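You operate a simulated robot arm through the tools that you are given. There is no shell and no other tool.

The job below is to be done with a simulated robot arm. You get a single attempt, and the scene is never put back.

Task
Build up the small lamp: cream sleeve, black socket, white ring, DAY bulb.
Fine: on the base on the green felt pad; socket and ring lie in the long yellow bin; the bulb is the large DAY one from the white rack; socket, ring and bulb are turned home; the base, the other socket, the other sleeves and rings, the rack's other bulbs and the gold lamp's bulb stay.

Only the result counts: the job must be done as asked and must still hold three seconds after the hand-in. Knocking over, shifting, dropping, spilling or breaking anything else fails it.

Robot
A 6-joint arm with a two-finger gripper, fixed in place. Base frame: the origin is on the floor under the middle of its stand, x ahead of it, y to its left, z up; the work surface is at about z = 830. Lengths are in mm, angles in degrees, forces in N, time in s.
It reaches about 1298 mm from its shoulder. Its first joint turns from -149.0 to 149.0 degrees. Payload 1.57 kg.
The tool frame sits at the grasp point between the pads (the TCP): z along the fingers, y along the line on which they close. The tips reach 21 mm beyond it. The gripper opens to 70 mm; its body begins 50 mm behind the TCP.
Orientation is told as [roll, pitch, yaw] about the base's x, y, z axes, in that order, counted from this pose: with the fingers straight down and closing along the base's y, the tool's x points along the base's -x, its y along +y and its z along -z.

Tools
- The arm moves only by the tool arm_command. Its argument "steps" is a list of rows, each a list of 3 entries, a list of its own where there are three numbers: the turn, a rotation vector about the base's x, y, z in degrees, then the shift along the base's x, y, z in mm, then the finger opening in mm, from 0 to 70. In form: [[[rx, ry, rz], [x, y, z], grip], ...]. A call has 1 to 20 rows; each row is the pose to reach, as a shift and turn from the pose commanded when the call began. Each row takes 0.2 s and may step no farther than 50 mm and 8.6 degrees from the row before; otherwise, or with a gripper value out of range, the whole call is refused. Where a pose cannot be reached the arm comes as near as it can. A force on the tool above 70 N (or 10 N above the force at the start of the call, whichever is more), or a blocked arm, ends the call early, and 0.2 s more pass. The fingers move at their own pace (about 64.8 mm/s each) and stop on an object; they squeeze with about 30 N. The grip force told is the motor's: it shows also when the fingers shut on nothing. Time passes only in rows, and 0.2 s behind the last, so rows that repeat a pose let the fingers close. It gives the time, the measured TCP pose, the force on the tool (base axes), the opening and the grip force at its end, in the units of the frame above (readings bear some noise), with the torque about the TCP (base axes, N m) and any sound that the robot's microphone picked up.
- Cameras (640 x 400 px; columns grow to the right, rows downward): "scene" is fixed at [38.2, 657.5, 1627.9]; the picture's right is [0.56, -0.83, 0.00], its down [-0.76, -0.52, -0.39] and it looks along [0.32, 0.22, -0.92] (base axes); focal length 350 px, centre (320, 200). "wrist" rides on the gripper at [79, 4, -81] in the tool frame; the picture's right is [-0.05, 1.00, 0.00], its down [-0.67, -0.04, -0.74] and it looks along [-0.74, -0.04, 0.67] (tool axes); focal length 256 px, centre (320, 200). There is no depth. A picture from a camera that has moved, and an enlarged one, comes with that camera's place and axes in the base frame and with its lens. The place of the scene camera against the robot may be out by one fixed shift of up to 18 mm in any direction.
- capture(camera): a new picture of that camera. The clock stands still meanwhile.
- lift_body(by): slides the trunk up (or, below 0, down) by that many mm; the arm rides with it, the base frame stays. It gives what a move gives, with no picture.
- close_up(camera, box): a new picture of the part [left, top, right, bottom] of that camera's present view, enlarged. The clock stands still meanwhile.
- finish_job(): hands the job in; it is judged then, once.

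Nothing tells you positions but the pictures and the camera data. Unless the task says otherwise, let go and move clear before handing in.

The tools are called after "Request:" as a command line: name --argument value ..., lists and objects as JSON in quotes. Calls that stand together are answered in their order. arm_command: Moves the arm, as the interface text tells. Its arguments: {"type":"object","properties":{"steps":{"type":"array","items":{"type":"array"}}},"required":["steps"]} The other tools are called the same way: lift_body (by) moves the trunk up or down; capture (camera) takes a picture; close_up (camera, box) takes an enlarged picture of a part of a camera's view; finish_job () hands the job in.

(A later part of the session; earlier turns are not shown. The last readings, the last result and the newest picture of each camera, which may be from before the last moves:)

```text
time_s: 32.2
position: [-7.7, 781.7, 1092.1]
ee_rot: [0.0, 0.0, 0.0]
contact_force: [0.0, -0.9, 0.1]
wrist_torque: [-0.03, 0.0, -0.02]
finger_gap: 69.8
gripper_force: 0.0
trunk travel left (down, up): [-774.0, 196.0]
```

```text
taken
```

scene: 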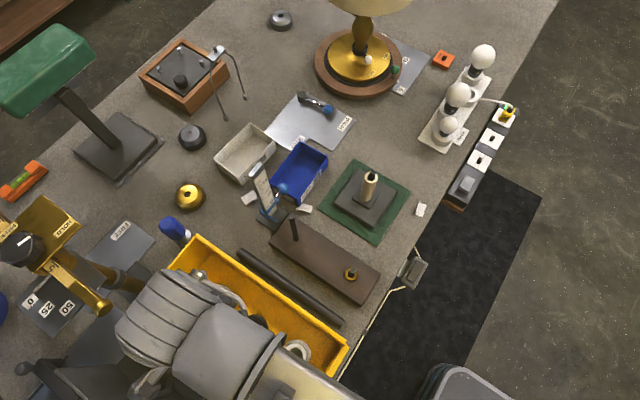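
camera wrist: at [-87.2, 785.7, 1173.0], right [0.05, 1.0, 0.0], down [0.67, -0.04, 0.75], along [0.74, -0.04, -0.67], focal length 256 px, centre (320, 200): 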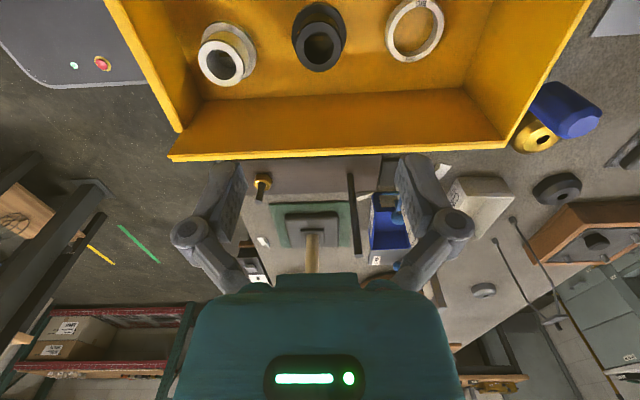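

Request:
close_up --camera "wrist" --box '[250, 0, 390, 90]'

Request:
close_up --camera "wrist" --box '[180, 0, 480, 120]'

Request:
close_up --camera "scene" --box '[330, 150, 410, 240]'

Request:
close_up --camera "scene" --box '[410, 30, 530, 160]'

```text
4.44 times, centred on (320, 45) of wrist
camera zoom: at [-87.2, 785.7, 1173.0], right [0.05, 1.0, 0.0], down [0.67, -0.04, 0.75], along [0.74, -0.04, -0.67], focal length 1138 px, centre (320, 889)
```

zoom: 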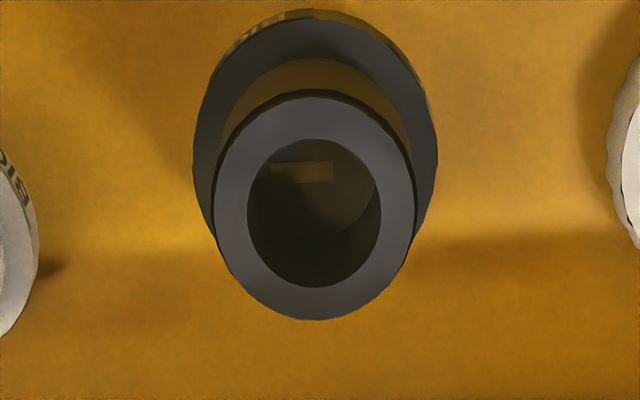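

```text
2.13 times, centred on (330, 60) of wrist
camera zoom: at [-87.2, 785.7, 1173.0], right [0.05, 1.0, 0.0], down [0.67, -0.04, 0.75], along [0.74, -0.04, -0.67], focal length 546 px, centre (299, 499)
```

zoom: 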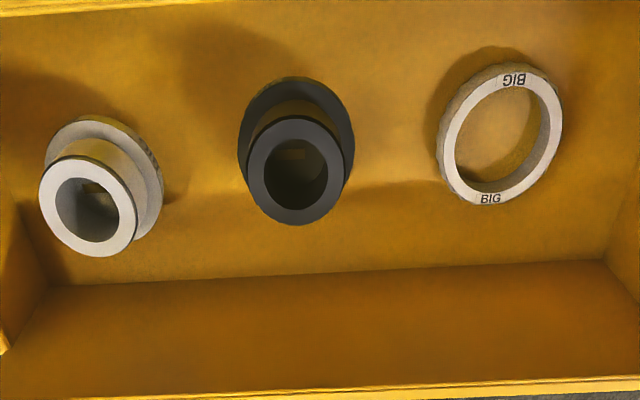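

```text
4.44 times, centred on (370, 195) of scene
camera zoom: at [38.2, 657.5, 1627.9], right [0.56, -0.83, 0.0], down [-0.76, -0.52, -0.39], along [0.32, 0.22, -0.92], focal length 1555 px, centre (98, 222)
```

zoom: 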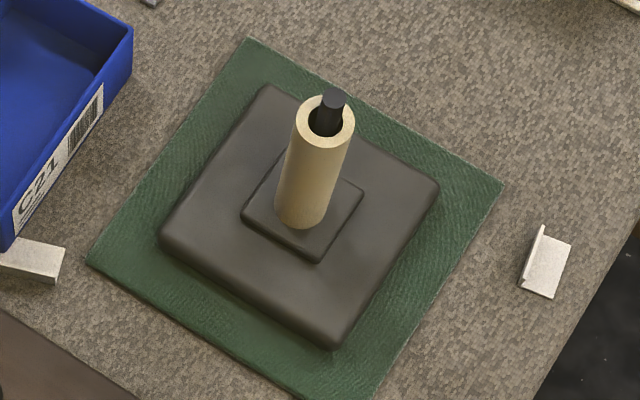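

```text
3.08 times, centred on (470, 95) of scene
camera zoom: at [38.2, 657.5, 1627.9], right [0.56, -0.83, 0.0], down [-0.76, -0.52, -0.39], along [0.32, 0.22, -0.92], focal length 1077 px, centre (-142, 523)
```

zoom: 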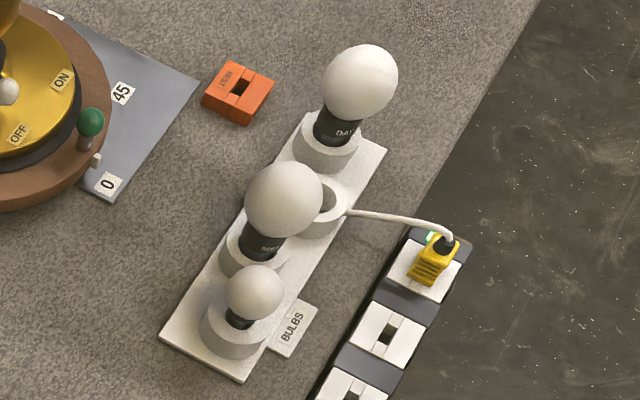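

The socket stands upright in the bin, with a wide flange below and a narrower collar on top. The far bulb on the rack reads DAY and the middle one SOFT. I'll lower toward the socket to measure it.

Request:
lift_body --by -130

Request:
capture --camera "wrist"

Request:
close_up --camera "wrist" --box '[240, 20, 420, 150]'

```text
time_s: 33.7
position: [-7.0, 780.5, 963.2]
ee_rot: [0.0, 0.0, 0.0]
contact_force: [0.1, -0.3, 0.1]
wrist_torque: [-0.02, 0.01, -0.03]
finger_gap: 70.0
gripper_force: 0.1
trunk travel left (down, up): [-644.0, 326.0]
```

```text
taken
camera wrist: at [-86.7, 785.6, 1043.1], right [0.05, 1.0, 0.0], down [0.67, -0.03, 0.74], along [0.74, -0.04, -0.67], focal length 256 px, centre (320, 200)
```

wrist: 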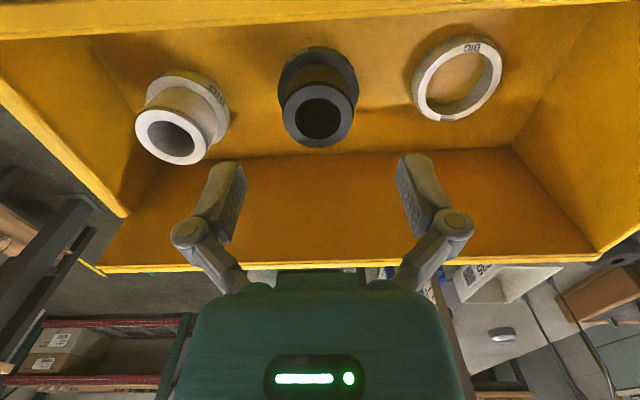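

```text
3.08 times, centred on (330, 85) of wrist
camera zoom: at [-86.7, 785.6, 1043.1], right [0.05, 1.0, 0.0], down [0.67, -0.03, 0.74], along [0.74, -0.04, -0.67], focal length 788 px, centre (289, 554)
```

zoom: 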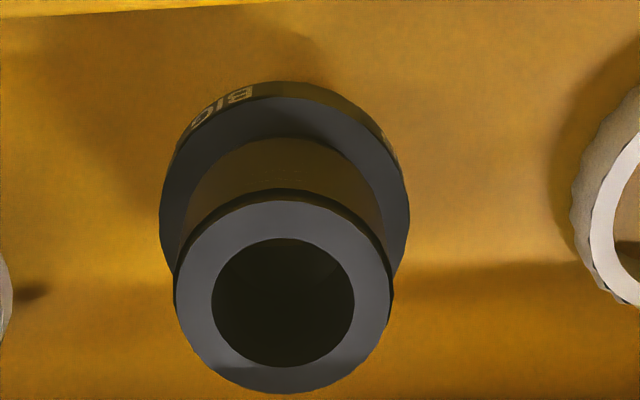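

The socket's collar is about 45 mm across and centred near (-3.5, 780.4), with its top around z = 896. I'll correct the position and lower partway.

Request:
arm_command --steps '[[[0, 0, 0], [4, -1, 0], 66], [[0, 0, 0], [4, -1, 0], 66]]'

Request:
lift_body --by -50

Request:
capture --camera "wrist"

Request:
close_up --camera "wrist" --box '[230, 80, 410, 220]'

```text
time_s: 34.3
position: [-2.8, 779.7, 962.4]
ee_rot: [0.0, 0.0, 0.0]
contact_force: [-0.4, -0.2, 0.2]
wrist_torque: [0.0, -0.02, 0.02]
finger_gap: 66.0
gripper_force: 0.1
trunk travel left (down, up): [-644.0, 326.0]
```

```text
time_s: 35.3
position: [-3.8, 779.9, 913.7]
ee_rot: [0.0, 0.0, 0.1]
contact_force: [0.4, -0.1, 0.9]
wrist_torque: [0.02, -0.01, -0.01]
finger_gap: 66.1
gripper_force: 0.1
trunk travel left (down, up): [-594.0, 376.0]
```

```text
taken
camera wrist: at [-82.5, 784.4, 993.1], right [0.05, 1.0, 0.0], down [0.67, -0.03, 0.74], along [0.74, -0.04, -0.67], focal length 256 px, centre (320, 200)
```

wrist: 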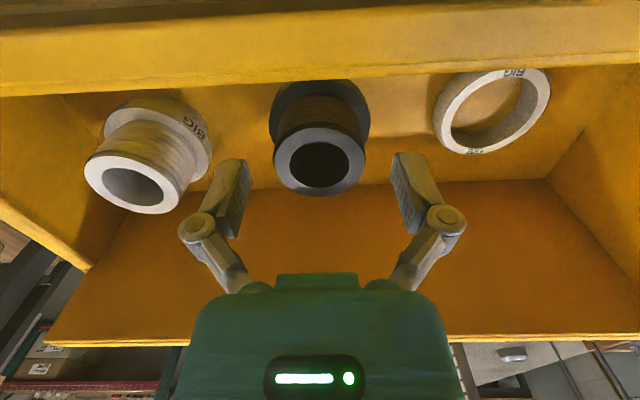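

```text
2.86 times, centred on (320, 150) of wrist
camera zoom: at [-82.5, 784.4, 993.1], right [0.05, 1.0, 0.0], down [0.67, -0.03, 0.74], along [0.74, -0.04, -0.67], focal length 731 px, centre (320, 343)
```

zoom: 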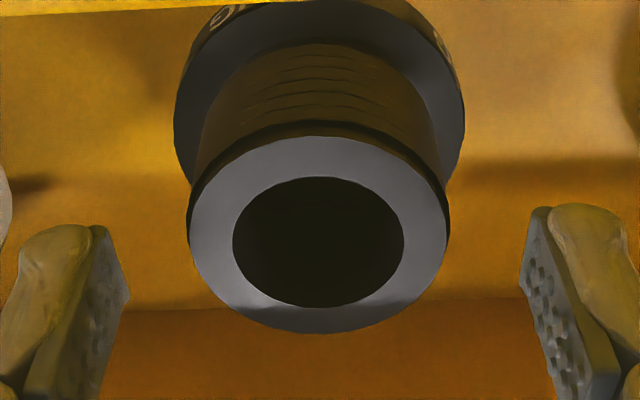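

The socket is centred under the hand and its external thread is visible below a top collar. I'll lower so the pads grip the collar while the tips stay above the flange, and close.

Request:
lift_body --by -27

Request:
arm_command --steps '[[[0, 0, 0], [0, 0, 0], 50], [[0, 0, 0], [0, 0, 0], 40], [[0, 0, 0], [0, 0, 0], 30], [[0, 0, 0], [0, 0, 0], 30]]'

Request:
capture --camera "wrist"

```text
time_s: 36.0
position: [-3.3, 780.5, 886.0]
ee_rot: [0.1, 0.0, 0.0]
contact_force: [0.5, 0.2, -0.9]
wrist_torque: [0.02, 0.0, 0.02]
finger_gap: 66.1
gripper_force: 0.2
trunk travel left (down, up): [-567.0, 403.0]
```

```text
time_s: 37.0
position: [-3.4, 779.8, 885.1]
ee_rot: [-0.1, 0.0, 0.1]
contact_force: [-0.4, 0.6, 2.8]
wrist_torque: [0.01, -0.01, -0.03]
finger_gap: 43.1
gripper_force: 30.8
trunk travel left (down, up): [-567.0, 403.0]
```

```text
taken
camera wrist: at [-82.6, 784.3, 966.2], right [0.05, 1.0, 0.0], down [0.67, -0.04, 0.74], along [0.74, -0.04, -0.67], focal length 256 px, centre (320, 200)
```

wrist: 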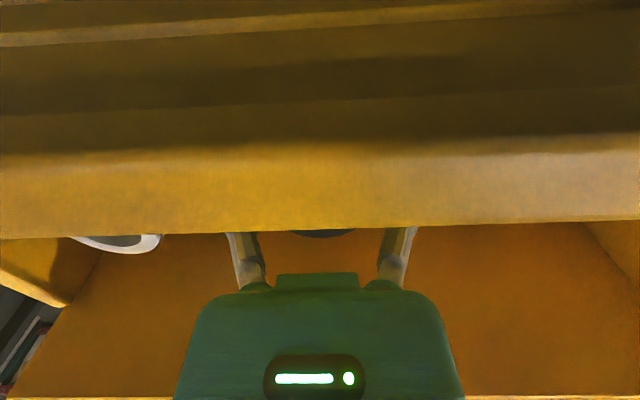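

The socket is gripped at 43 mm. I'll lift it clear of the bin and look.

Request:
lift_body --by 20

Request:
lift_body --by 200

Request:
capture --camera "wrist"

Request:
capture --camera "scene"

```text
time_s: 37.7
position: [-3.5, 780.5, 905.5]
ee_rot: [0.0, -0.1, 0.0]
contact_force: [-0.3, -0.3, -0.5]
wrist_torque: [0.02, 0.02, 0.0]
finger_gap: 43.1
gripper_force: 30.2
trunk travel left (down, up): [-587.0, 383.0]
```

```text
time_s: 39.8
position: [-3.5, 780.8, 1105.5]
ee_rot: [0.1, 0.0, 0.0]
contact_force: [0.0, -1.0, -1.2]
wrist_torque: [-0.01, 0.03, -0.02]
finger_gap: 43.2
gripper_force: 29.6
trunk travel left (down, up): [-787.0, 183.0]
```

```text
taken
camera wrist: at [-82.6, 784.6, 1185.9], right [0.05, 1.0, 0.0], down [0.67, -0.03, 0.74], along [0.74, -0.04, -0.67], focal length 256 px, centre (320, 200)
```

wrist: 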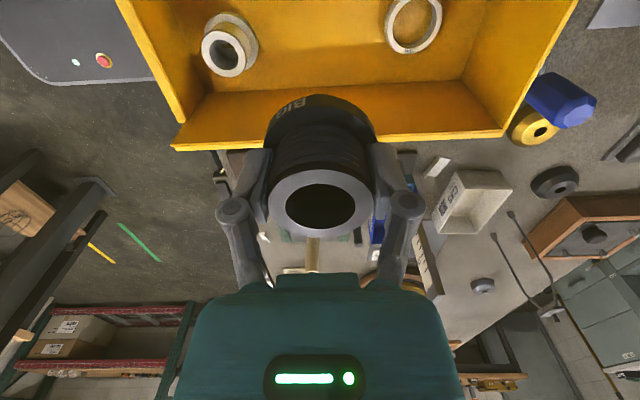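

```text
taken
```

scene: 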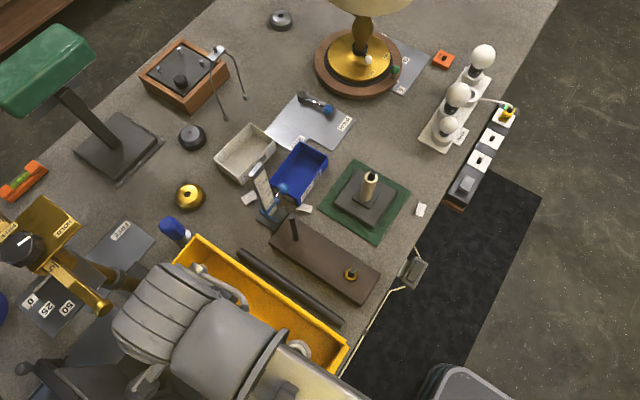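

The socket is in hand and level. I'll enlarge to check how it sits relative to the TCP, and move toward the rod with the hand offset to the side for a precise measurement.

Request:
close_up --camera "wrist" --box '[250, 80, 390, 250]'

Request:
arm_command --steps '[[[0, 0, 0], [45, -2, 0], 30], [[0, 0, 0], [90, -10, 0], 30], [[0, 0, 0], [135, -25, 0], 30], [[0, 0, 0], [180, -50, 0], 30], [[0, 0, 0], [225, -70, 0], 30], [[0, 0, 0], [270, -90, 0], 30], [[0, 0, 0], [310, -100, 0], 30], [[0, 0, 0], [320, -106, 0], 30], [[0, 0, 0], [320, -106, 0], 30], [[0, 0, 0], [320, -106, 0], 30]]'

Request:
capture --camera "wrist"

Request:
close_up --camera "wrist" --box '[370, 60, 490, 180]'

```text
2.35 times, centred on (320, 165) of wrist
camera zoom: at [-82.6, 784.6, 1185.9], right [0.05, 1.0, 0.0], down [0.67, -0.03, 0.74], along [0.74, -0.04, -0.67], focal length 602 px, centre (320, 282)
```

zoom: 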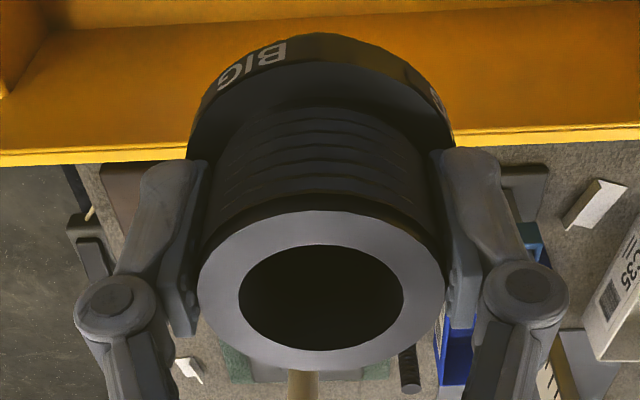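

```text
refused: row 4 steps farther than a row can; nothing moved
```

```text
taken
camera wrist: at [-82.6, 784.6, 1185.9], right [0.05, 1.0, 0.0], down [0.67, -0.03, 0.74], along [0.74, -0.04, -0.67], focal length 256 px, centre (320, 200)
```

wrist: 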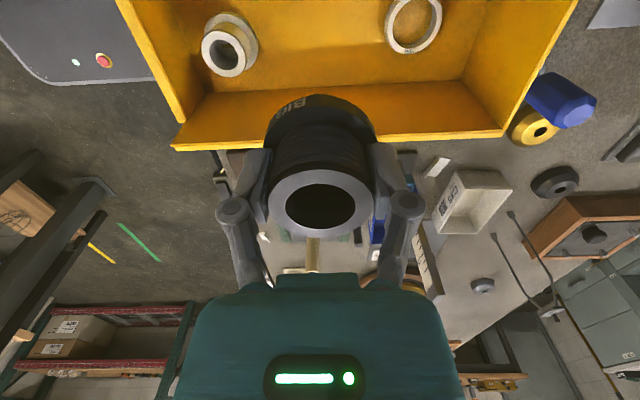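

```text
3.33 times, centred on (430, 120) of wrist
camera zoom: at [-82.6, 784.6, 1185.9], right [0.05, 1.0, 0.0], down [0.67, -0.03, 0.74], along [0.74, -0.04, -0.67], focal length 853 px, centre (-47, 467)
```

zoom: 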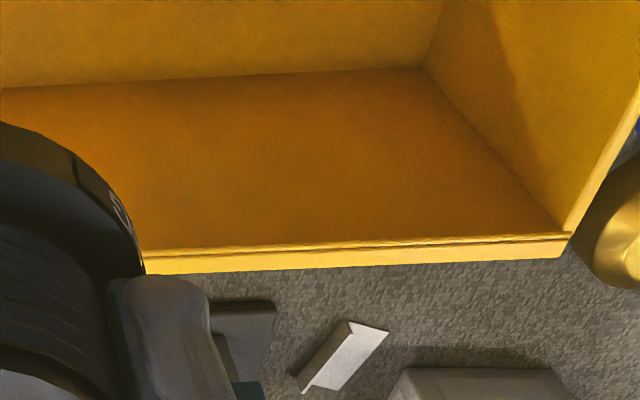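

The step was too long, so nothing moved. I'll repeat the move with smaller steps.

Request:
arm_command --steps '[[[0, 0, 0], [44, -4, 0], 30], [[0, 0, 0], [88, -12, 0], 30], [[0, 0, 0], [130, -28, 0], 30], [[0, 0, 0], [172, -46, 0], 30], [[0, 0, 0], [214, -64, 0], 30], [[0, 0, 0], [256, -82, 0], 30], [[0, 0, 0], [298, -98, 0], 30], [[0, 0, 0], [320, -106, 0], 30], [[0, 0, 0], [320, -106, 0], 30], [[0, 0, 0], [320, -106, 0], 30]]'

Request:
capture --camera "wrist"

Request:
close_up --camera "wrist" --box '[370, 60, 490, 180]'

Request:
close_up --camera "scene" --box '[320, 120, 420, 250]'

```text
time_s: 42.0
position: [316.6, 676.3, 1105.9]
ee_rot: [0.0, 0.1, 0.1]
contact_force: [-0.2, 0.4, -1.2]
wrist_torque: [-0.03, -0.04, 0.01]
finger_gap: 43.0
gripper_force: 29.8
trunk travel left (down, up): [-787.0, 183.0]
```

```text
taken
camera wrist: at [237.2, 679.7, 1186.0], right [0.05, 1.0, 0.0], down [0.67, -0.03, 0.74], along [0.74, -0.04, -0.67], focal length 256 px, centre (320, 200)
```

wrist: 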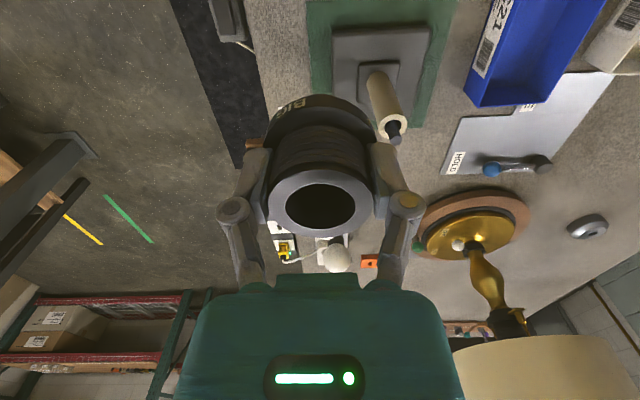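

```text
3.33 times, centred on (430, 120) of wrist
camera zoom: at [237.2, 679.7, 1186.0], right [0.05, 1.0, 0.0], down [0.67, -0.03, 0.74], along [0.74, -0.04, -0.67], focal length 853 px, centre (-47, 467)
```

zoom: 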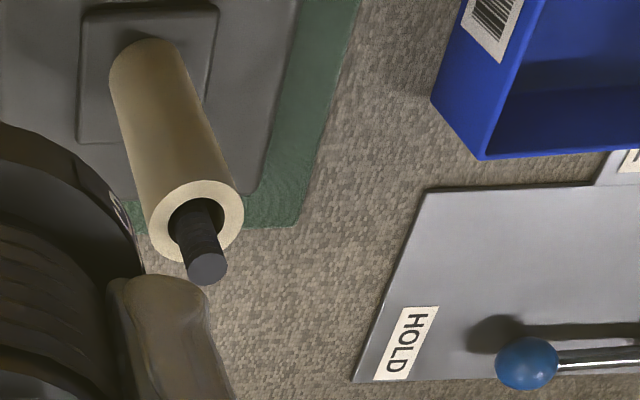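

```text
3.08 times, centred on (370, 185) of scene
camera zoom: at [38.2, 657.5, 1627.9], right [0.56, -0.83, 0.0], down [-0.76, -0.52, -0.39], along [0.32, 0.22, -0.92], focal length 1077 px, centre (166, 246)
```

zoom: 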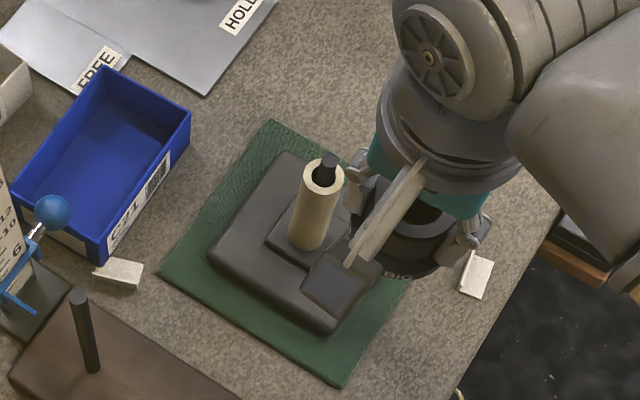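

The rod's x position is uncertain by about 2 mm from this side. I'll yaw the hand to +90° so the camera looks along y; that pins down x and also sets up the clockwise turning stroke.

Request:
arm_command --steps '[[[0, 0, 8.5], [0, 0, 0], 30], [[0, 0, 17], [5, -2, 0], 30], [[0, 0, 25.5], [10, -4, 0], 30], [[0, 0, 34], [15, -6, 0], 30], [[0, 0, 42.5], [20, -8, 0], 30], [[0, 0, 51], [30, -10, 0], 30], [[0, 0, 59.5], [40, -12, 0], 30], [[0, 0, 68], [50, -14, 0], 30], [[0, 0, 76.5], [60, -14, 0], 30], [[0, 0, 85], [65, -14, 0], 30], [[0, 0, 90], [65, -14, 0], 30], [[0, 0, 90], [65, -14, 0], 30], [[0, 0, 90], [65, -14, 0], 30]]'

Request:
capture --camera "wrist"

Request:
close_up --camera "wrist" --box '[260, 60, 380, 180]'

```text
time_s: 44.8
position: [381.3, 661.6, 1106.2]
ee_rot: [0.0, 0.0, 90.1]
contact_force: [0.3, 0.4, -0.3]
wrist_torque: [0.01, 0.01, 0.0]
finger_gap: 42.9
gripper_force: 30.5
trunk travel left (down, up): [-787.0, 183.0]
```

```text
taken
camera wrist: at [377.4, 580.6, 1186.0], right [-1.0, 0.05, 0.0], down [0.03, 0.67, 0.74], along [0.04, 0.74, -0.67], focal length 256 px, centre (320, 200)
```

wrist: 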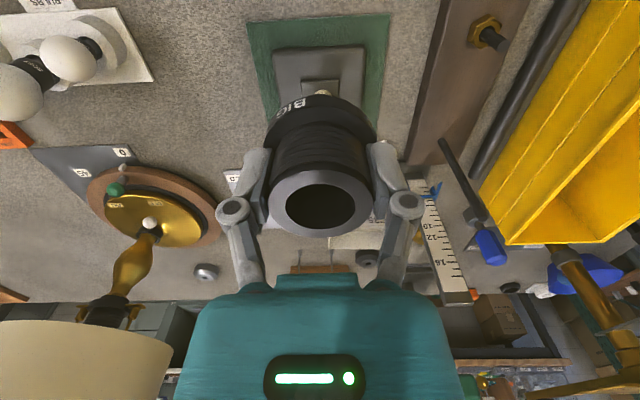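

```text
3.33 times, centred on (320, 120) of wrist
camera zoom: at [377.4, 580.6, 1186.0], right [-1.0, 0.05, 0.0], down [0.03, 0.67, 0.74], along [0.04, 0.74, -0.67], focal length 853 px, centre (320, 467)
```

zoom: 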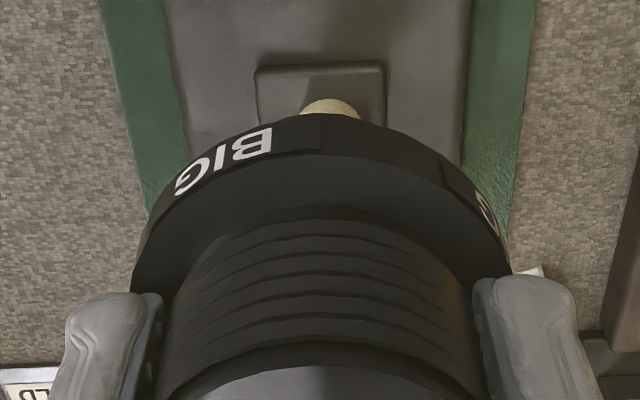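

The flange hides the rod from here. I'll take two symmetric side views, with the hand shifted ±60 mm in x, to fix the rod's x position.

Request:
arm_command --steps '[[[0, 0, 0], [30, 18, 0], 30], [[0, 0, 0], [60, 36, 0], 30], [[0, 0, 0], [60, 36, 0], 30], [[0, 0, 0], [60, 36, 0], 30]]'

Request:
close_up --camera "wrist" --box '[340, 60, 460, 180]'

Request:
arm_command --steps '[[[0, 0, 0], [-40, 0, 0], 30], [[0, 0, 0], [-80, 0, 0], 30], [[0, 0, 0], [-120, 0, 0], 30], [[0, 0, 0], [-120, 0, 0], 30], [[0, 0, 0], [-120, 0, 0], 30]]'

Request:
close_up --camera "wrist" --box '[180, 60, 300, 180]'

```text
time_s: 45.8
position: [441.3, 697.6, 1106.1]
ee_rot: [0.0, 0.1, 90.1]
contact_force: [0.4, 0.3, -1.0]
wrist_torque: [0.03, -0.02, -0.03]
finger_gap: 43.2
gripper_force: 29.8
trunk travel left (down, up): [-787.0, 183.0]
```

```text
3.33 times, centred on (400, 120) of wrist
camera zoom: at [437.2, 618.0, 1186.0], right [-1.0, 0.05, 0.0], down [0.03, 0.67, 0.74], along [0.04, 0.74, -0.67], focal length 853 px, centre (53, 467)
```

zoom: 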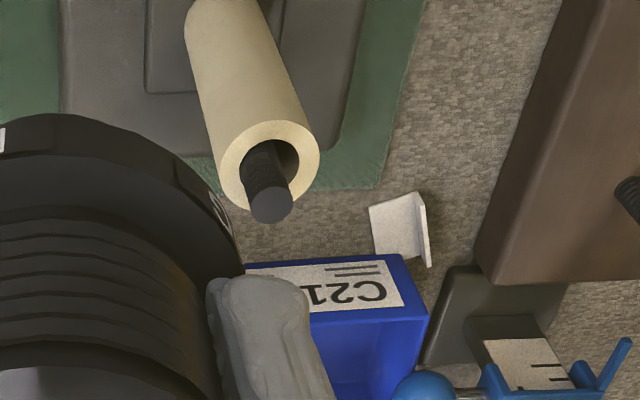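

```text
time_s: 47.0
position: [323.2, 698.6, 1105.5]
ee_rot: [0.0, 0.0, 90.0]
contact_force: [0.7, 0.6, -1.0]
wrist_torque: [0.02, 0.02, 0.01]
finger_gap: 43.3
gripper_force: 29.9
trunk travel left (down, up): [-787.0, 183.0]
```

```text
3.33 times, centred on (240, 120) of wrist
camera zoom: at [318.3, 619.2, 1186.0], right [-1.0, 0.05, 0.0], down [0.04, 0.67, 0.74], along [0.04, 0.74, -0.67], focal length 853 px, centre (587, 467)
```

zoom: 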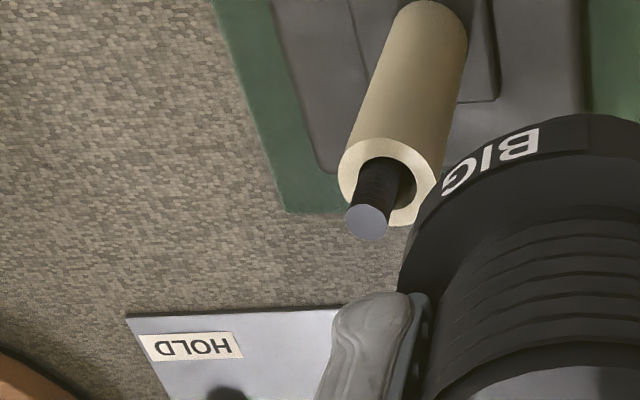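

Combining the views, the rod is at about (384.6, 744.8), with its top near z = 979. I'll bring the socket above it and read the camera pose for the fine correction.

Request:
arm_command --steps '[[[0, 0, 0], [30, 24, 0], 30], [[0, 0, 0], [63, 47.5, 0], 30], [[0, 0, 0], [63, 47.5, 0], 30], [[0, 0, 0], [63, 47.5, 0], 30]]'

Request:
capture --camera "wrist"

Request:
close_up --camera "scene" --box '[320, 100, 440, 250]'

```text
time_s: 48.0
position: [385.0, 746.5, 1106.1]
ee_rot: [0.1, 0.1, 90.1]
contact_force: [-0.3, 0.7, -0.2]
wrist_torque: [0.0, 0.01, 0.01]
finger_gap: 43.0
gripper_force: 29.9
trunk travel left (down, up): [-787.0, 183.0]
```

```text
taken
camera wrist: at [381.2, 666.3, 1186.0], right [-1.0, 0.05, 0.0], down [0.03, 0.67, 0.74], along [0.04, 0.74, -0.67], focal length 256 px, centre (320, 200)
```

wrist: 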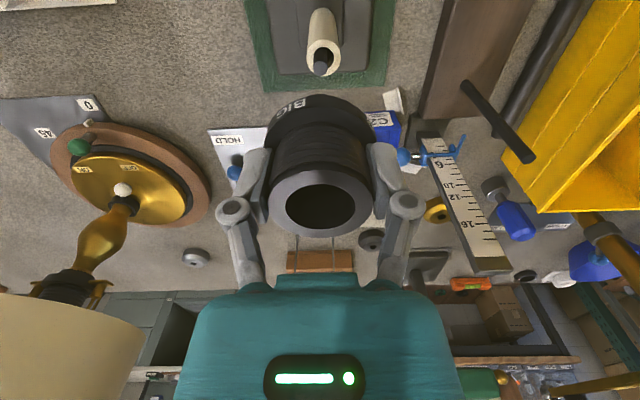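

```text
2.67 times, centred on (380, 175) of scene
camera zoom: at [38.2, 657.5, 1627.9], right [0.56, -0.83, 0.0], down [-0.76, -0.52, -0.39], along [0.32, 0.22, -0.92], focal length 933 px, centre (160, 267)
```

zoom: 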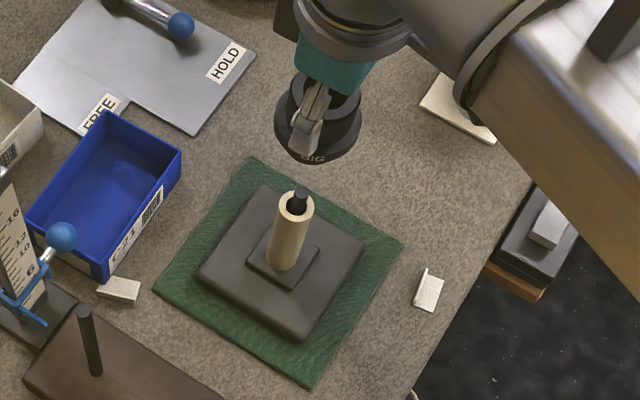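

From here the rod tip is visible below the socket, right on the lateral axis. I'll enlarge to compare it with the socket axis.

Request:
close_up --camera "wrist" --box '[270, 0, 370, 100]'

Request:
close_up --camera "wrist" --box '[250, 80, 390, 250]'

Request:
close_up --camera "scene" --box '[340, 110, 420, 210]'

```text
4.00 times, centred on (320, 50) of wrist
camera zoom: at [381.2, 666.3, 1186.0], right [-1.0, 0.05, 0.0], down [0.03, 0.67, 0.74], along [0.04, 0.74, -0.67], focal length 1024 px, centre (320, 800)
```

zoom: 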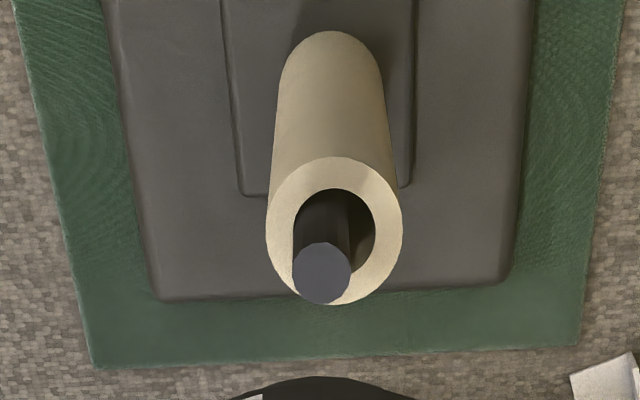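

```text
2.35 times, centred on (320, 165) of wrist
camera zoom: at [381.2, 666.3, 1186.0], right [-1.0, 0.05, 0.0], down [0.03, 0.67, 0.74], along [0.04, 0.74, -0.67], focal length 602 px, centre (320, 282)
```

zoom: 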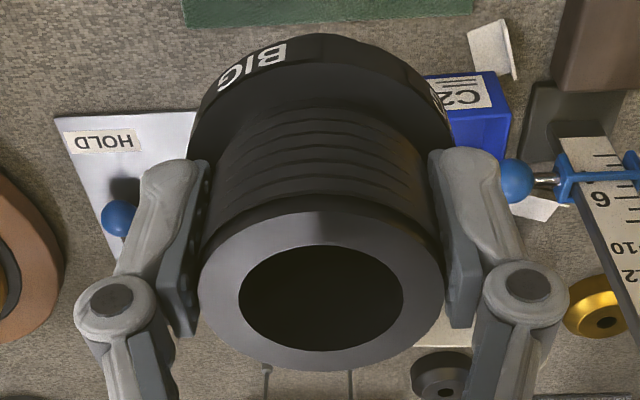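

```text
4.00 times, centred on (380, 160) of scene
camera zoom: at [38.2, 657.5, 1627.9], right [0.56, -0.83, 0.0], down [-0.76, -0.52, -0.39], along [0.32, 0.22, -0.92], focal length 1400 px, centre (80, 360)
```

zoom: 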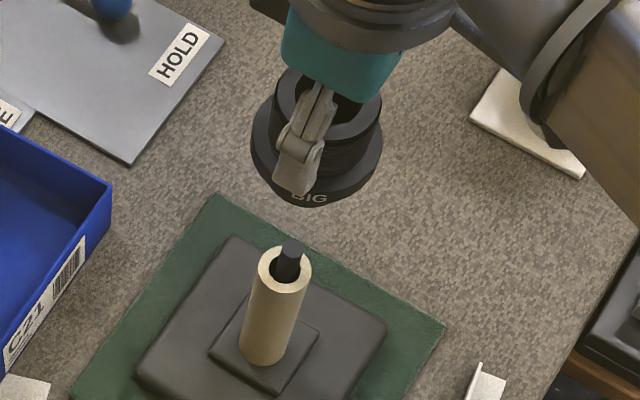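

The socket and rod agree to within about half a millimetre. I'll lower to just above the rod tip and check in the scene view.

Request:
lift_body --by -70

Request:
capture --camera "wrist"

Request:
close_up --camera "scene" --box '[340, 130, 420, 230]'

```text
time_s: 49.1
position: [384.4, 744.2, 1035.7]
ee_rot: [0.0, 0.0, 89.9]
contact_force: [0.2, -0.5, 0.2]
wrist_torque: [0.0, 0.01, -0.01]
finger_gap: 43.0
gripper_force: 30.1
trunk travel left (down, up): [-717.0, 253.0]
```

```text
taken
camera wrist: at [381.1, 666.2, 1116.1], right [-1.0, 0.05, 0.0], down [0.03, 0.67, 0.74], along [0.04, 0.74, -0.67], focal length 256 px, centre (320, 200)
```

wrist: 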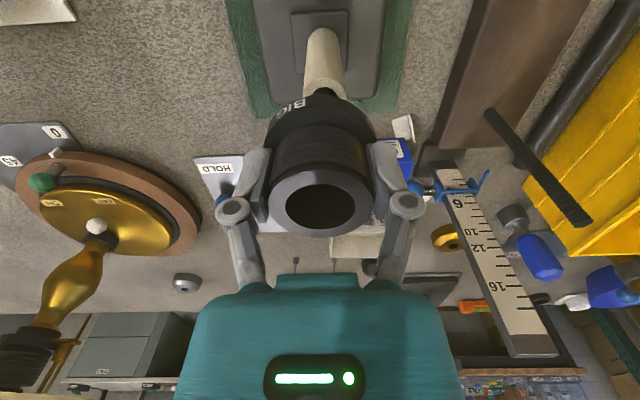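

```text
4.00 times, centred on (380, 180) of scene
camera zoom: at [38.2, 657.5, 1627.9], right [0.56, -0.83, 0.0], down [-0.76, -0.52, -0.39], along [0.32, 0.22, -0.92], focal length 1400 px, centre (80, 280)
```

zoom: 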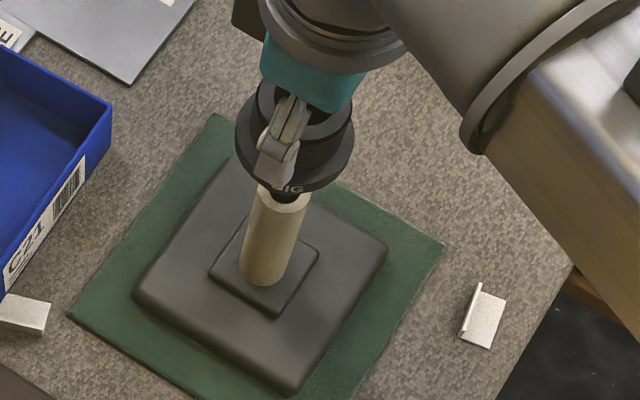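

The socket now hovers just over the rod tip. I'll lower in small steps and watch the force.

Request:
lift_body --by -4

Request:
lift_body --by -2

Request:
lift_body --by -2

```text
time_s: 49.6
position: [386.2, 745.7, 1030.8]
ee_rot: [0.0, 0.0, 90.0]
contact_force: [-0.2, -0.8, -1.2]
wrist_torque: [-0.04, 0.01, 0.0]
finger_gap: 43.0
gripper_force: 30.5
trunk travel left (down, up): [-713.0, 257.0]
```

```text
time_s: 50.2
position: [385.8, 745.4, 1030.0]
ee_rot: [-0.1, 0.1, 90.0]
contact_force: [-0.3, -4.7, 1.4]
wrist_torque: [-0.23, -0.01, 0.0]
finger_gap: 43.1
gripper_force: 30.0
trunk travel left (down, up): [-711.0, 259.0]
```

```text
time_s: 50.7
position: [385.4, 744.2, 1027.9]
ee_rot: [0.0, 0.0, 90.0]
contact_force: [0.6, -8.7, 5.9]
wrist_torque: [-0.46, 0.02, 0.0]
finger_gap: 43.2
gripper_force: 30.1
trunk travel left (down, up): [-709.0, 261.0]
```

The rod tip touches and pushes the socket toward -y, so the socket sits a bit too far in +y. I'll nudge it in -y and watch the side force fall.

Request:
arm_command --steps '[[[0, 0, 0], [0, -0.5, 0], 30], [[0, 0, 0], [0, -1, 0], 30], [[0, 0, 0], [0, -1, 0], 30]]'

Request:
arm_command --steps '[[[0, 0, 0], [0, -0.5, 0], 30], [[0, 0, 0], [0, -0.5, 0], 30]]'

```text
time_s: 51.5
position: [384.8, 743.8, 1029.7]
ee_rot: [0.0, 0.0, 90.1]
contact_force: [-1.0, -5.8, 4.9]
wrist_torque: [-0.38, 0.07, -0.01]
finger_gap: 43.4
gripper_force: 30.0
trunk travel left (down, up): [-709.0, 261.0]
```

```text
time_s: 52.1
position: [385.8, 744.5, 1028.9]
ee_rot: [0.0, -0.1, 90.0]
contact_force: [-0.3, -4.6, 4.7]
wrist_torque: [-0.28, 0.05, -0.02]
finger_gap: 43.1
gripper_force: 30.0
trunk travel left (down, up): [-709.0, 261.0]
```

The side force falls steadily, so I'll keep nudging in -y.

Request:
arm_command --steps '[[[0, 0, 0], [0, -0.5, 0], 30], [[0, 0, 0], [0, -1, 0], 30], [[0, 0, 0], [0, -1, 0], 30]]'

Request:
arm_command --steps '[[[0, 0, 0], [0, -0.5, 0], 30], [[0, 0, 0], [0, -0.5, 0], 30]]'

Request:
close_up --camera "scene" --box '[350, 150, 410, 220]'

Request:
close_up --camera "wrist" --box '[250, 0, 390, 250]'

```text
time_s: 52.9
position: [386.1, 744.4, 1027.7]
ee_rot: [0.0, 0.0, 90.1]
contact_force: [-0.5, -0.7, 1.2]
wrist_torque: [-0.08, 0.03, -0.03]
finger_gap: 43.0
gripper_force: 30.3
trunk travel left (down, up): [-709.0, 261.0]
```

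```text
time_s: 53.5
position: [385.3, 742.4, 1027.2]
ee_rot: [0.0, 0.1, 90.1]
contact_force: [-0.9, -1.1, 0.4]
wrist_torque: [0.02, -0.01, -0.04]
finger_gap: 43.1
gripper_force: 30.1
trunk travel left (down, up): [-709.0, 261.0]
```

```text
5.71 times, centred on (380, 185) of scene
camera zoom: at [38.2, 657.5, 1627.9], right [0.56, -0.83, 0.0], down [-0.76, -0.52, -0.39], along [0.32, 0.22, -0.92], focal length 2000 px, centre (-23, 286)
```

zoom: 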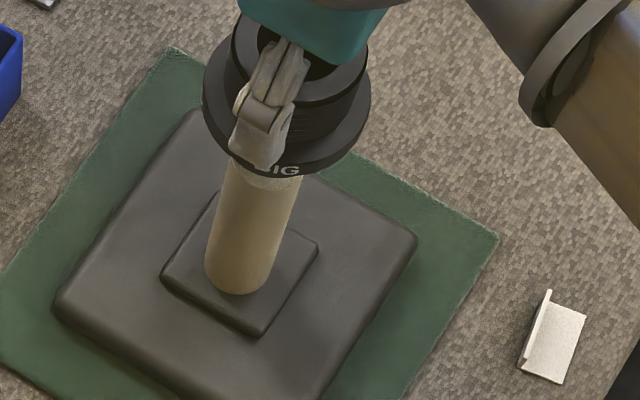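

```text
1.60 times, centred on (320, 125) of wrist
camera zoom: at [381.1, 663.8, 1107.9], right [-1.0, 0.05, 0.0], down [0.03, 0.67, 0.74], along [0.04, 0.74, -0.67], focal length 410 px, centre (320, 320)
```

zoom: 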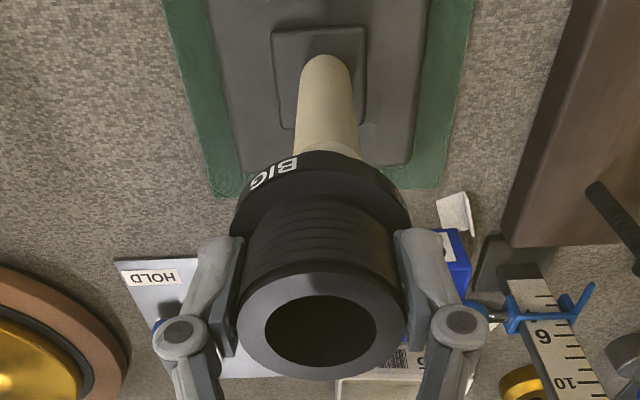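

The side forces are near zero at (385.1, 742.8). I'll lower a bit more to feel whether the tip seats squarely at the bore.

Request:
lift_body --by -1.5

Request:
lift_body --by -1.5

```text
time_s: 54.0
position: [384.7, 743.9, 1024.3]
ee_rot: [0.0, 0.0, 90.2]
contact_force: [-0.4, 0.4, -0.7]
wrist_torque: [-0.02, 0.01, 0.03]
finger_gap: 43.1
gripper_force: 30.1
trunk travel left (down, up): [-708.0, 262.0]
```

```text
time_s: 54.5
position: [385.1, 743.7, 1024.6]
ee_rot: [0.0, 0.0, 90.2]
contact_force: [-0.2, 0.1, -1.2]
wrist_torque: [-0.01, -0.01, -0.02]
finger_gap: 43.0
gripper_force: 30.3
trunk travel left (down, up): [-706.0, 264.0]
```

No force yet, so the tip is entering the bore. I'll keep lowering in small steps.

Request:
lift_body --by -1.5

Request:
lift_body --by -1.5

Request:
lift_body --by -1.5

```text
time_s: 55.0
position: [385.7, 744.4, 1023.9]
ee_rot: [0.0, 0.0, 90.0]
contact_force: [-0.2, -0.1, -0.4]
wrist_torque: [-0.01, -0.01, 0.01]
finger_gap: 43.1
gripper_force: 30.1
trunk travel left (down, up): [-705.0, 265.0]
```

```text
time_s: 55.5
position: [386.6, 743.4, 1020.8]
ee_rot: [0.0, 0.0, 90.0]
contact_force: [0.3, 0.7, -1.3]
wrist_torque: [0.0, -0.05, 0.02]
finger_gap: 43.2
gripper_force: 30.5
trunk travel left (down, up): [-703.0, 267.0]
```

```text
time_s: 56.0
position: [384.5, 742.5, 1020.5]
ee_rot: [0.0, 0.0, 90.1]
contact_force: [-0.1, -5.4, 2.3]
wrist_torque: [0.09, -0.01, 0.0]
finger_gap: 42.8
gripper_force: 29.9
trunk travel left (down, up): [-702.0, 268.0]
```

A small side force has returned about 10 mm deeper. I'll look closer before turning.

Request:
close_up --camera "scene" --box '[355, 155, 405, 215]'

Request:
close_up --camera "wrist" --box '[270, 0, 370, 130]'

```text
6.67 times, centred on (380, 185) of scene
camera zoom: at [38.2, 657.5, 1627.9], right [0.56, -0.83, 0.0], down [-0.76, -0.52, -0.39], along [0.32, 0.22, -0.92], focal length 2333 px, centre (-80, 300)
```

zoom: 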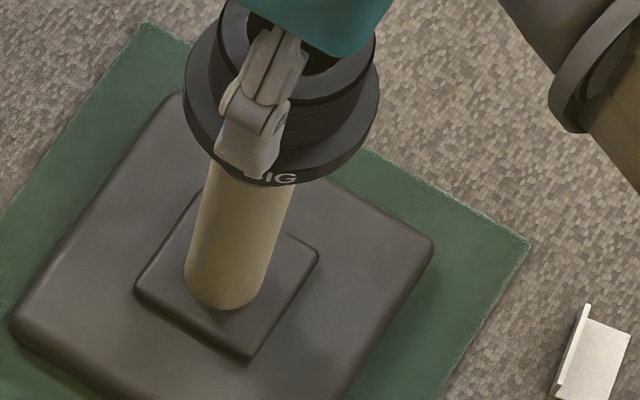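

```text
3.08 times, centred on (320, 65) of wrist
camera zoom: at [380.9, 662.6, 1101.1], right [-1.0, 0.05, 0.0], down [0.03, 0.67, 0.74], along [0.04, 0.74, -0.67], focal length 788 px, centre (320, 615)
```

zoom: 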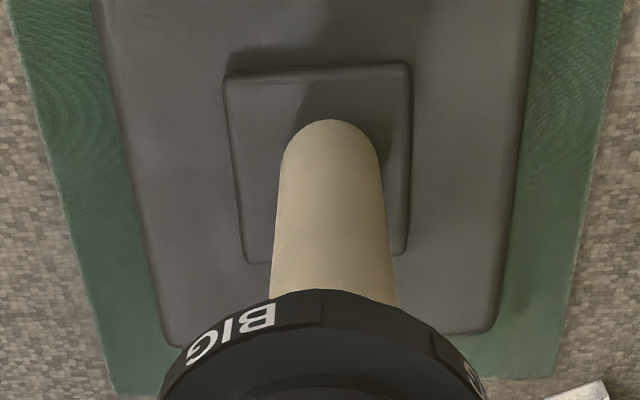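

The side force again points to -y, so the bore still sits slightly too far in +y. I'll nudge it again.

Request:
arm_command --steps '[[[0, 0, 0], [0, -0.5, 0], 30], [[0, 0, 0], [0, -1, 0], 30], [[0, 0, 0], [0, -1, 0], 30]]'

Request:
close_up --camera "wrist" --box '[270, 0, 370, 130]'

```text
time_s: 56.8
position: [384.5, 742.6, 1021.5]
ee_rot: [0.0, 0.0, 90.1]
contact_force: [-1.3, -4.6, 1.6]
wrist_torque: [0.22, 0.04, -0.02]
finger_gap: 42.7
gripper_force: 30.0
trunk travel left (down, up): [-702.0, 268.0]
```

```text
3.08 times, centred on (320, 65) of wrist
camera zoom: at [381.0, 662.2, 1100.9], right [-1.0, 0.05, 0.0], down [0.03, 0.67, 0.75], along [0.04, 0.74, -0.67], focal length 788 px, centre (320, 615)
```

zoom: 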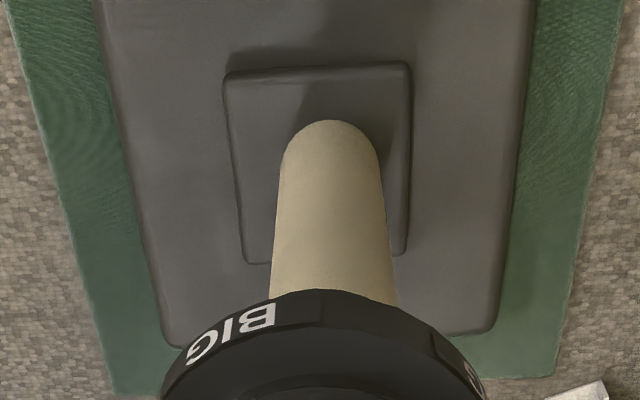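

The torque pattern suggests the socket may have tilted in the grip. I'll compare its appearance with the earlier view.

Request:
close_up --camera "wrist" --box '[250, 80, 390, 250]'

Request:
capture --camera "wrist"

Request:
capture --camera "scene"

```text
2.35 times, centred on (320, 165) of wrist
camera zoom: at [381.0, 662.2, 1100.9], right [-1.0, 0.05, 0.0], down [0.03, 0.67, 0.75], along [0.04, 0.74, -0.67], focal length 602 px, centre (320, 282)
```

zoom: 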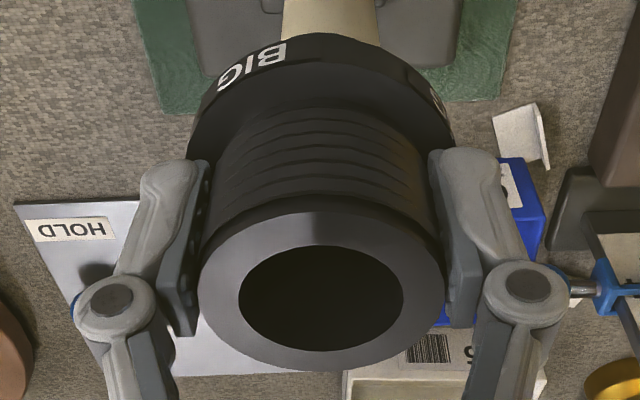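

```text
taken
camera wrist: at [381.0, 662.2, 1100.9], right [-1.0, 0.05, 0.0], down [0.03, 0.67, 0.75], along [0.04, 0.74, -0.67], focal length 256 px, centre (320, 200)
```

wrist: 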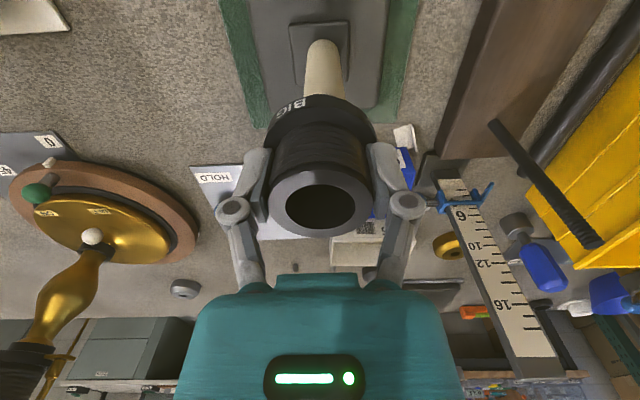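

```text
taken
```

scene: 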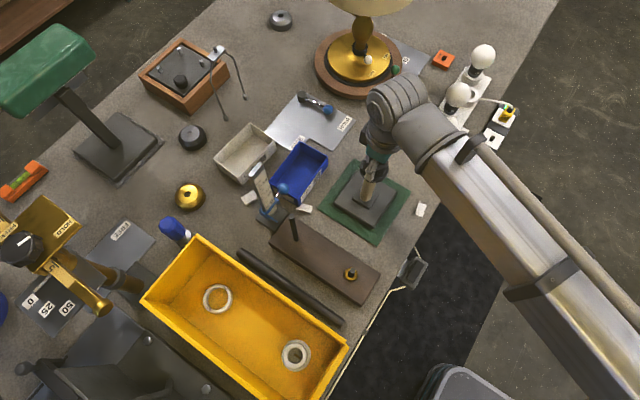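

The socket hasn't tilted. It sits about 2.8 mm forward of the TCP along the tool axis, so I must rotate about the socket's own axis. I'll try a small clockwise stroke about that axis and read the torque.

Request:
arm_command --steps '[[[0, 0, 0], [0, -0.6, 0], 30], [[0, 0, -7.5], [-0.37, -0.6, 0], 30], [[0, 0, -15], [-0.72, -0.5, 0], 30], [[0, 0, -22.5], [-1.07, -0.4, 0], 30], [[0, 0, -30], [-1.4, -0.23, 0], 30], [[0, 0, -30], [-1.4, -0.23, 0], 30]]'

Request:
close_up --camera "wrist" --box '[250, 80, 390, 250]'

```text
time_s: 58.2
position: [382.8, 741.7, 1020.4]
ee_rot: [0.0, 0.2, 59.9]
contact_force: [-2.8, -2.3, -7.1]
wrist_torque: [-0.02, 0.01, 0.0]
finger_gap: 43.2
gripper_force: 30.2
trunk travel left (down, up): [-702.0, 268.0]
```

```text
2.35 times, centred on (320, 165) of wrist
camera zoom: at [340.7, 675.1, 1100.3], right [-0.84, 0.55, 0.0], down [0.36, 0.56, 0.74], along [0.41, 0.62, -0.67], focal length 602 px, centre (320, 282)
```

zoom: 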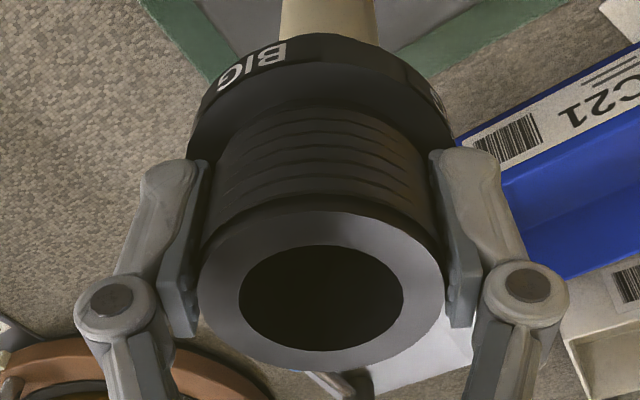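

The tool is now being pulled down (Fz ≈ -7 N), so the thread has engaged and clockwise tightens. I'll lower slightly to relieve the pull and keep turning about the socket axis.

Request:
lift_body --by -0.5

Request:
arm_command --steps '[[[0, 0, -7.5], [-0.3, 0.2, 0], 30], [[0, 0, -15], [-0.58, 0.45, 0], 30], [[0, 0, -22.5], [-0.82, 0.72, 0], 30], [[0, 0, -30], [-1.02, 1.03, 0], 30], [[0, 0, -37.5], [-1.19, 1.35, 0], 30], [[0, 0, -45], [-1.3, 1.7, 0], 30], [[0, 0, -52.5], [-1.38, 2.06, 0], 30], [[0, 0, -60], [-1.4, 2.43, 0], 30], [[0, 0, -60], [-1.4, 2.43, 0], 30]]'

```text
time_s: 58.7
position: [384.7, 742.8, 1019.0]
ee_rot: [0.1, 0.0, 60.0]
contact_force: [-1.8, -3.6, -4.6]
wrist_torque: [-0.09, -0.01, -0.01]
finger_gap: 43.0
gripper_force: 29.7
trunk travel left (down, up): [-701.0, 269.0]
```

```text
time_s: 60.7
position: [383.9, 745.0, 1019.0]
ee_rot: [-0.1, 0.1, 0.1]
contact_force: [0.1, 0.2, -16.3]
wrist_torque: [-0.02, 0.07, 0.02]
finger_gap: 43.0
gripper_force: 30.0
trunk travel left (down, up): [-701.0, 269.0]
```

The pull grows to -16 N over 60°. I'll lower the trunk 2 mm and see how much that relieves.

Request:
lift_body --by -2

Request:
capture --camera "wrist"

```text
time_s: 61.2
position: [383.4, 745.2, 1018.0]
ee_rot: [0.0, -0.1, 0.0]
contact_force: [3.9, 8.5, 12.9]
wrist_torque: [0.05, -0.24, 0.07]
finger_gap: 43.5
gripper_force: 30.5
trunk travel left (down, up): [-699.0, 271.0]
```

```text
taken
camera wrist: at [303.6, 748.2, 1098.6], right [0.05, 1.0, 0.0], down [0.67, -0.04, 0.75], along [0.74, -0.04, -0.67], focal length 256 px, centre (320, 200)
```

wrist: 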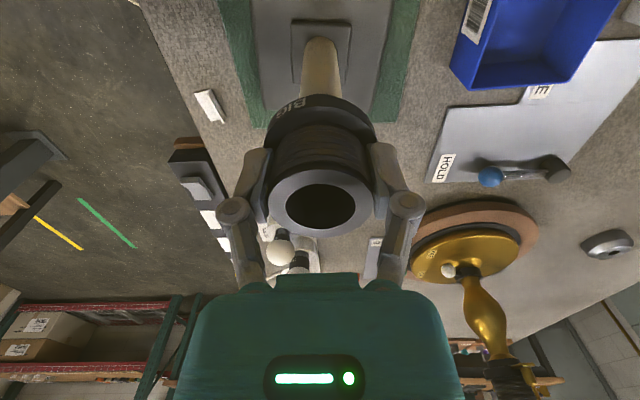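

The system's stiffness is about 15 N/mm, which implies a thread pitch near 5 mm per turn. I'll continue turning clockwise to -64° at this height.

Request:
arm_command --steps '[[[0, 0, -8], [0.03, 0.39, 0], 30], [[0, 0, -16], [0.11, 0.77, 0], 30], [[0, 0, -24], [0.24, 1.14, 0], 30], [[0, 0, -32], [0.43, 1.48, 0], 30], [[0, 0, -40], [0.66, 1.8, 0], 30], [[0, 0, -48], [0.93, 2.08, 0], 30], [[0, 0, -56], [1.23, 2.32, 0], 30], [[0, 0, -64], [1.57, 2.52, 0], 30], [[0, 0, -64], [1.57, 2.52, 0], 30]]'

```text
time_s: 63.2
position: [384.8, 746.6, 1016.3]
ee_rot: [-0.2, -0.1, -64.0]
contact_force: [4.1, 3.5, -5.7]
wrist_torque: [0.16, -0.23, 0.04]
finger_gap: 43.1
gripper_force: 30.2
trunk travel left (down, up): [-699.0, 271.0]
```

The pull is moderate. I'll lower a little and continue turning toward -128°, trimming the lateral offset slightly.

Request:
lift_body --by -1

Request:
arm_command --steps '[[[0, 0, -8], [0.76, 0.55, 0], 30], [[0, 0, -16], [1.14, 0.64, 0], 30], [[0, 0, -24], [1.53, 0.68, 0], 30], [[0, 0, -32], [1.92, 0.67, 0], 30], [[0, 0, -40], [2.3, 0.6, 0], 30], [[0, 0, -48], [2.68, 0.48, 0], 30], [[0, 0, -56], [3.03, 0.31, 0], 30], [[0, 0, -64], [3.35, 0.09, 0], 30], [[0, 0, -64], [3.35, 0.09, 0], 30]]'

Request:
capture --camera "wrist"

Request:
capture --camera "scene"

```text
time_s: 63.8
position: [385.0, 747.4, 1017.5]
ee_rot: [0.0, 0.0, -64.1]
contact_force: [7.0, 6.7, 7.0]
wrist_torque: [-0.07, 0.15, 0.02]
finger_gap: 43.1
gripper_force: 30.0
trunk travel left (down, up): [-698.0, 272.0]
```

```text
time_s: 65.8
position: [391.4, 744.4, 1016.5]
ee_rot: [-0.1, 0.2, -107.3]
contact_force: [-8.5, 16.6, 16.4]
wrist_torque: [0.55, 0.24, -0.02]
finger_gap: 43.3
gripper_force: 30.3
out of reach, approached as far as the arm can: row 6, 7, 8, 9
trunk travel left (down, up): [-698.0, 272.0]
```

```text
taken
camera wrist: at [419.9, 817.8, 1097.7], right [0.94, -0.35, 0.0], down [-0.23, -0.63, 0.74], along [-0.26, -0.7, -0.67], focal length 256 px, centre (320, 200)
```

wrist: 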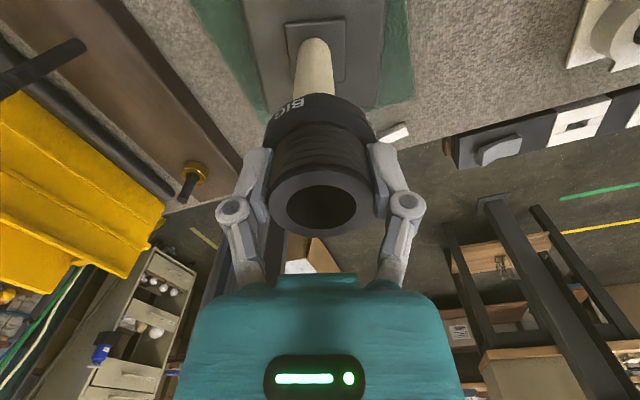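

```text
taken
```

scene: 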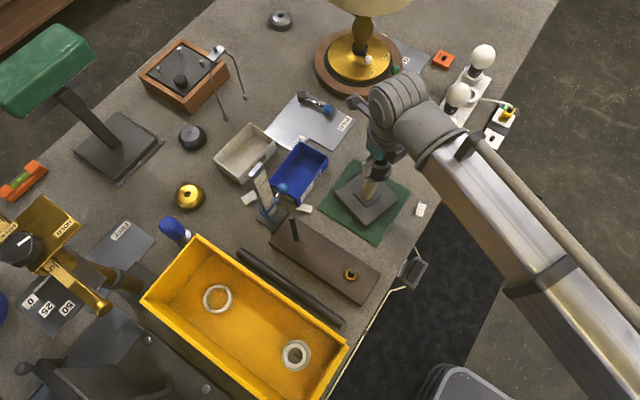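

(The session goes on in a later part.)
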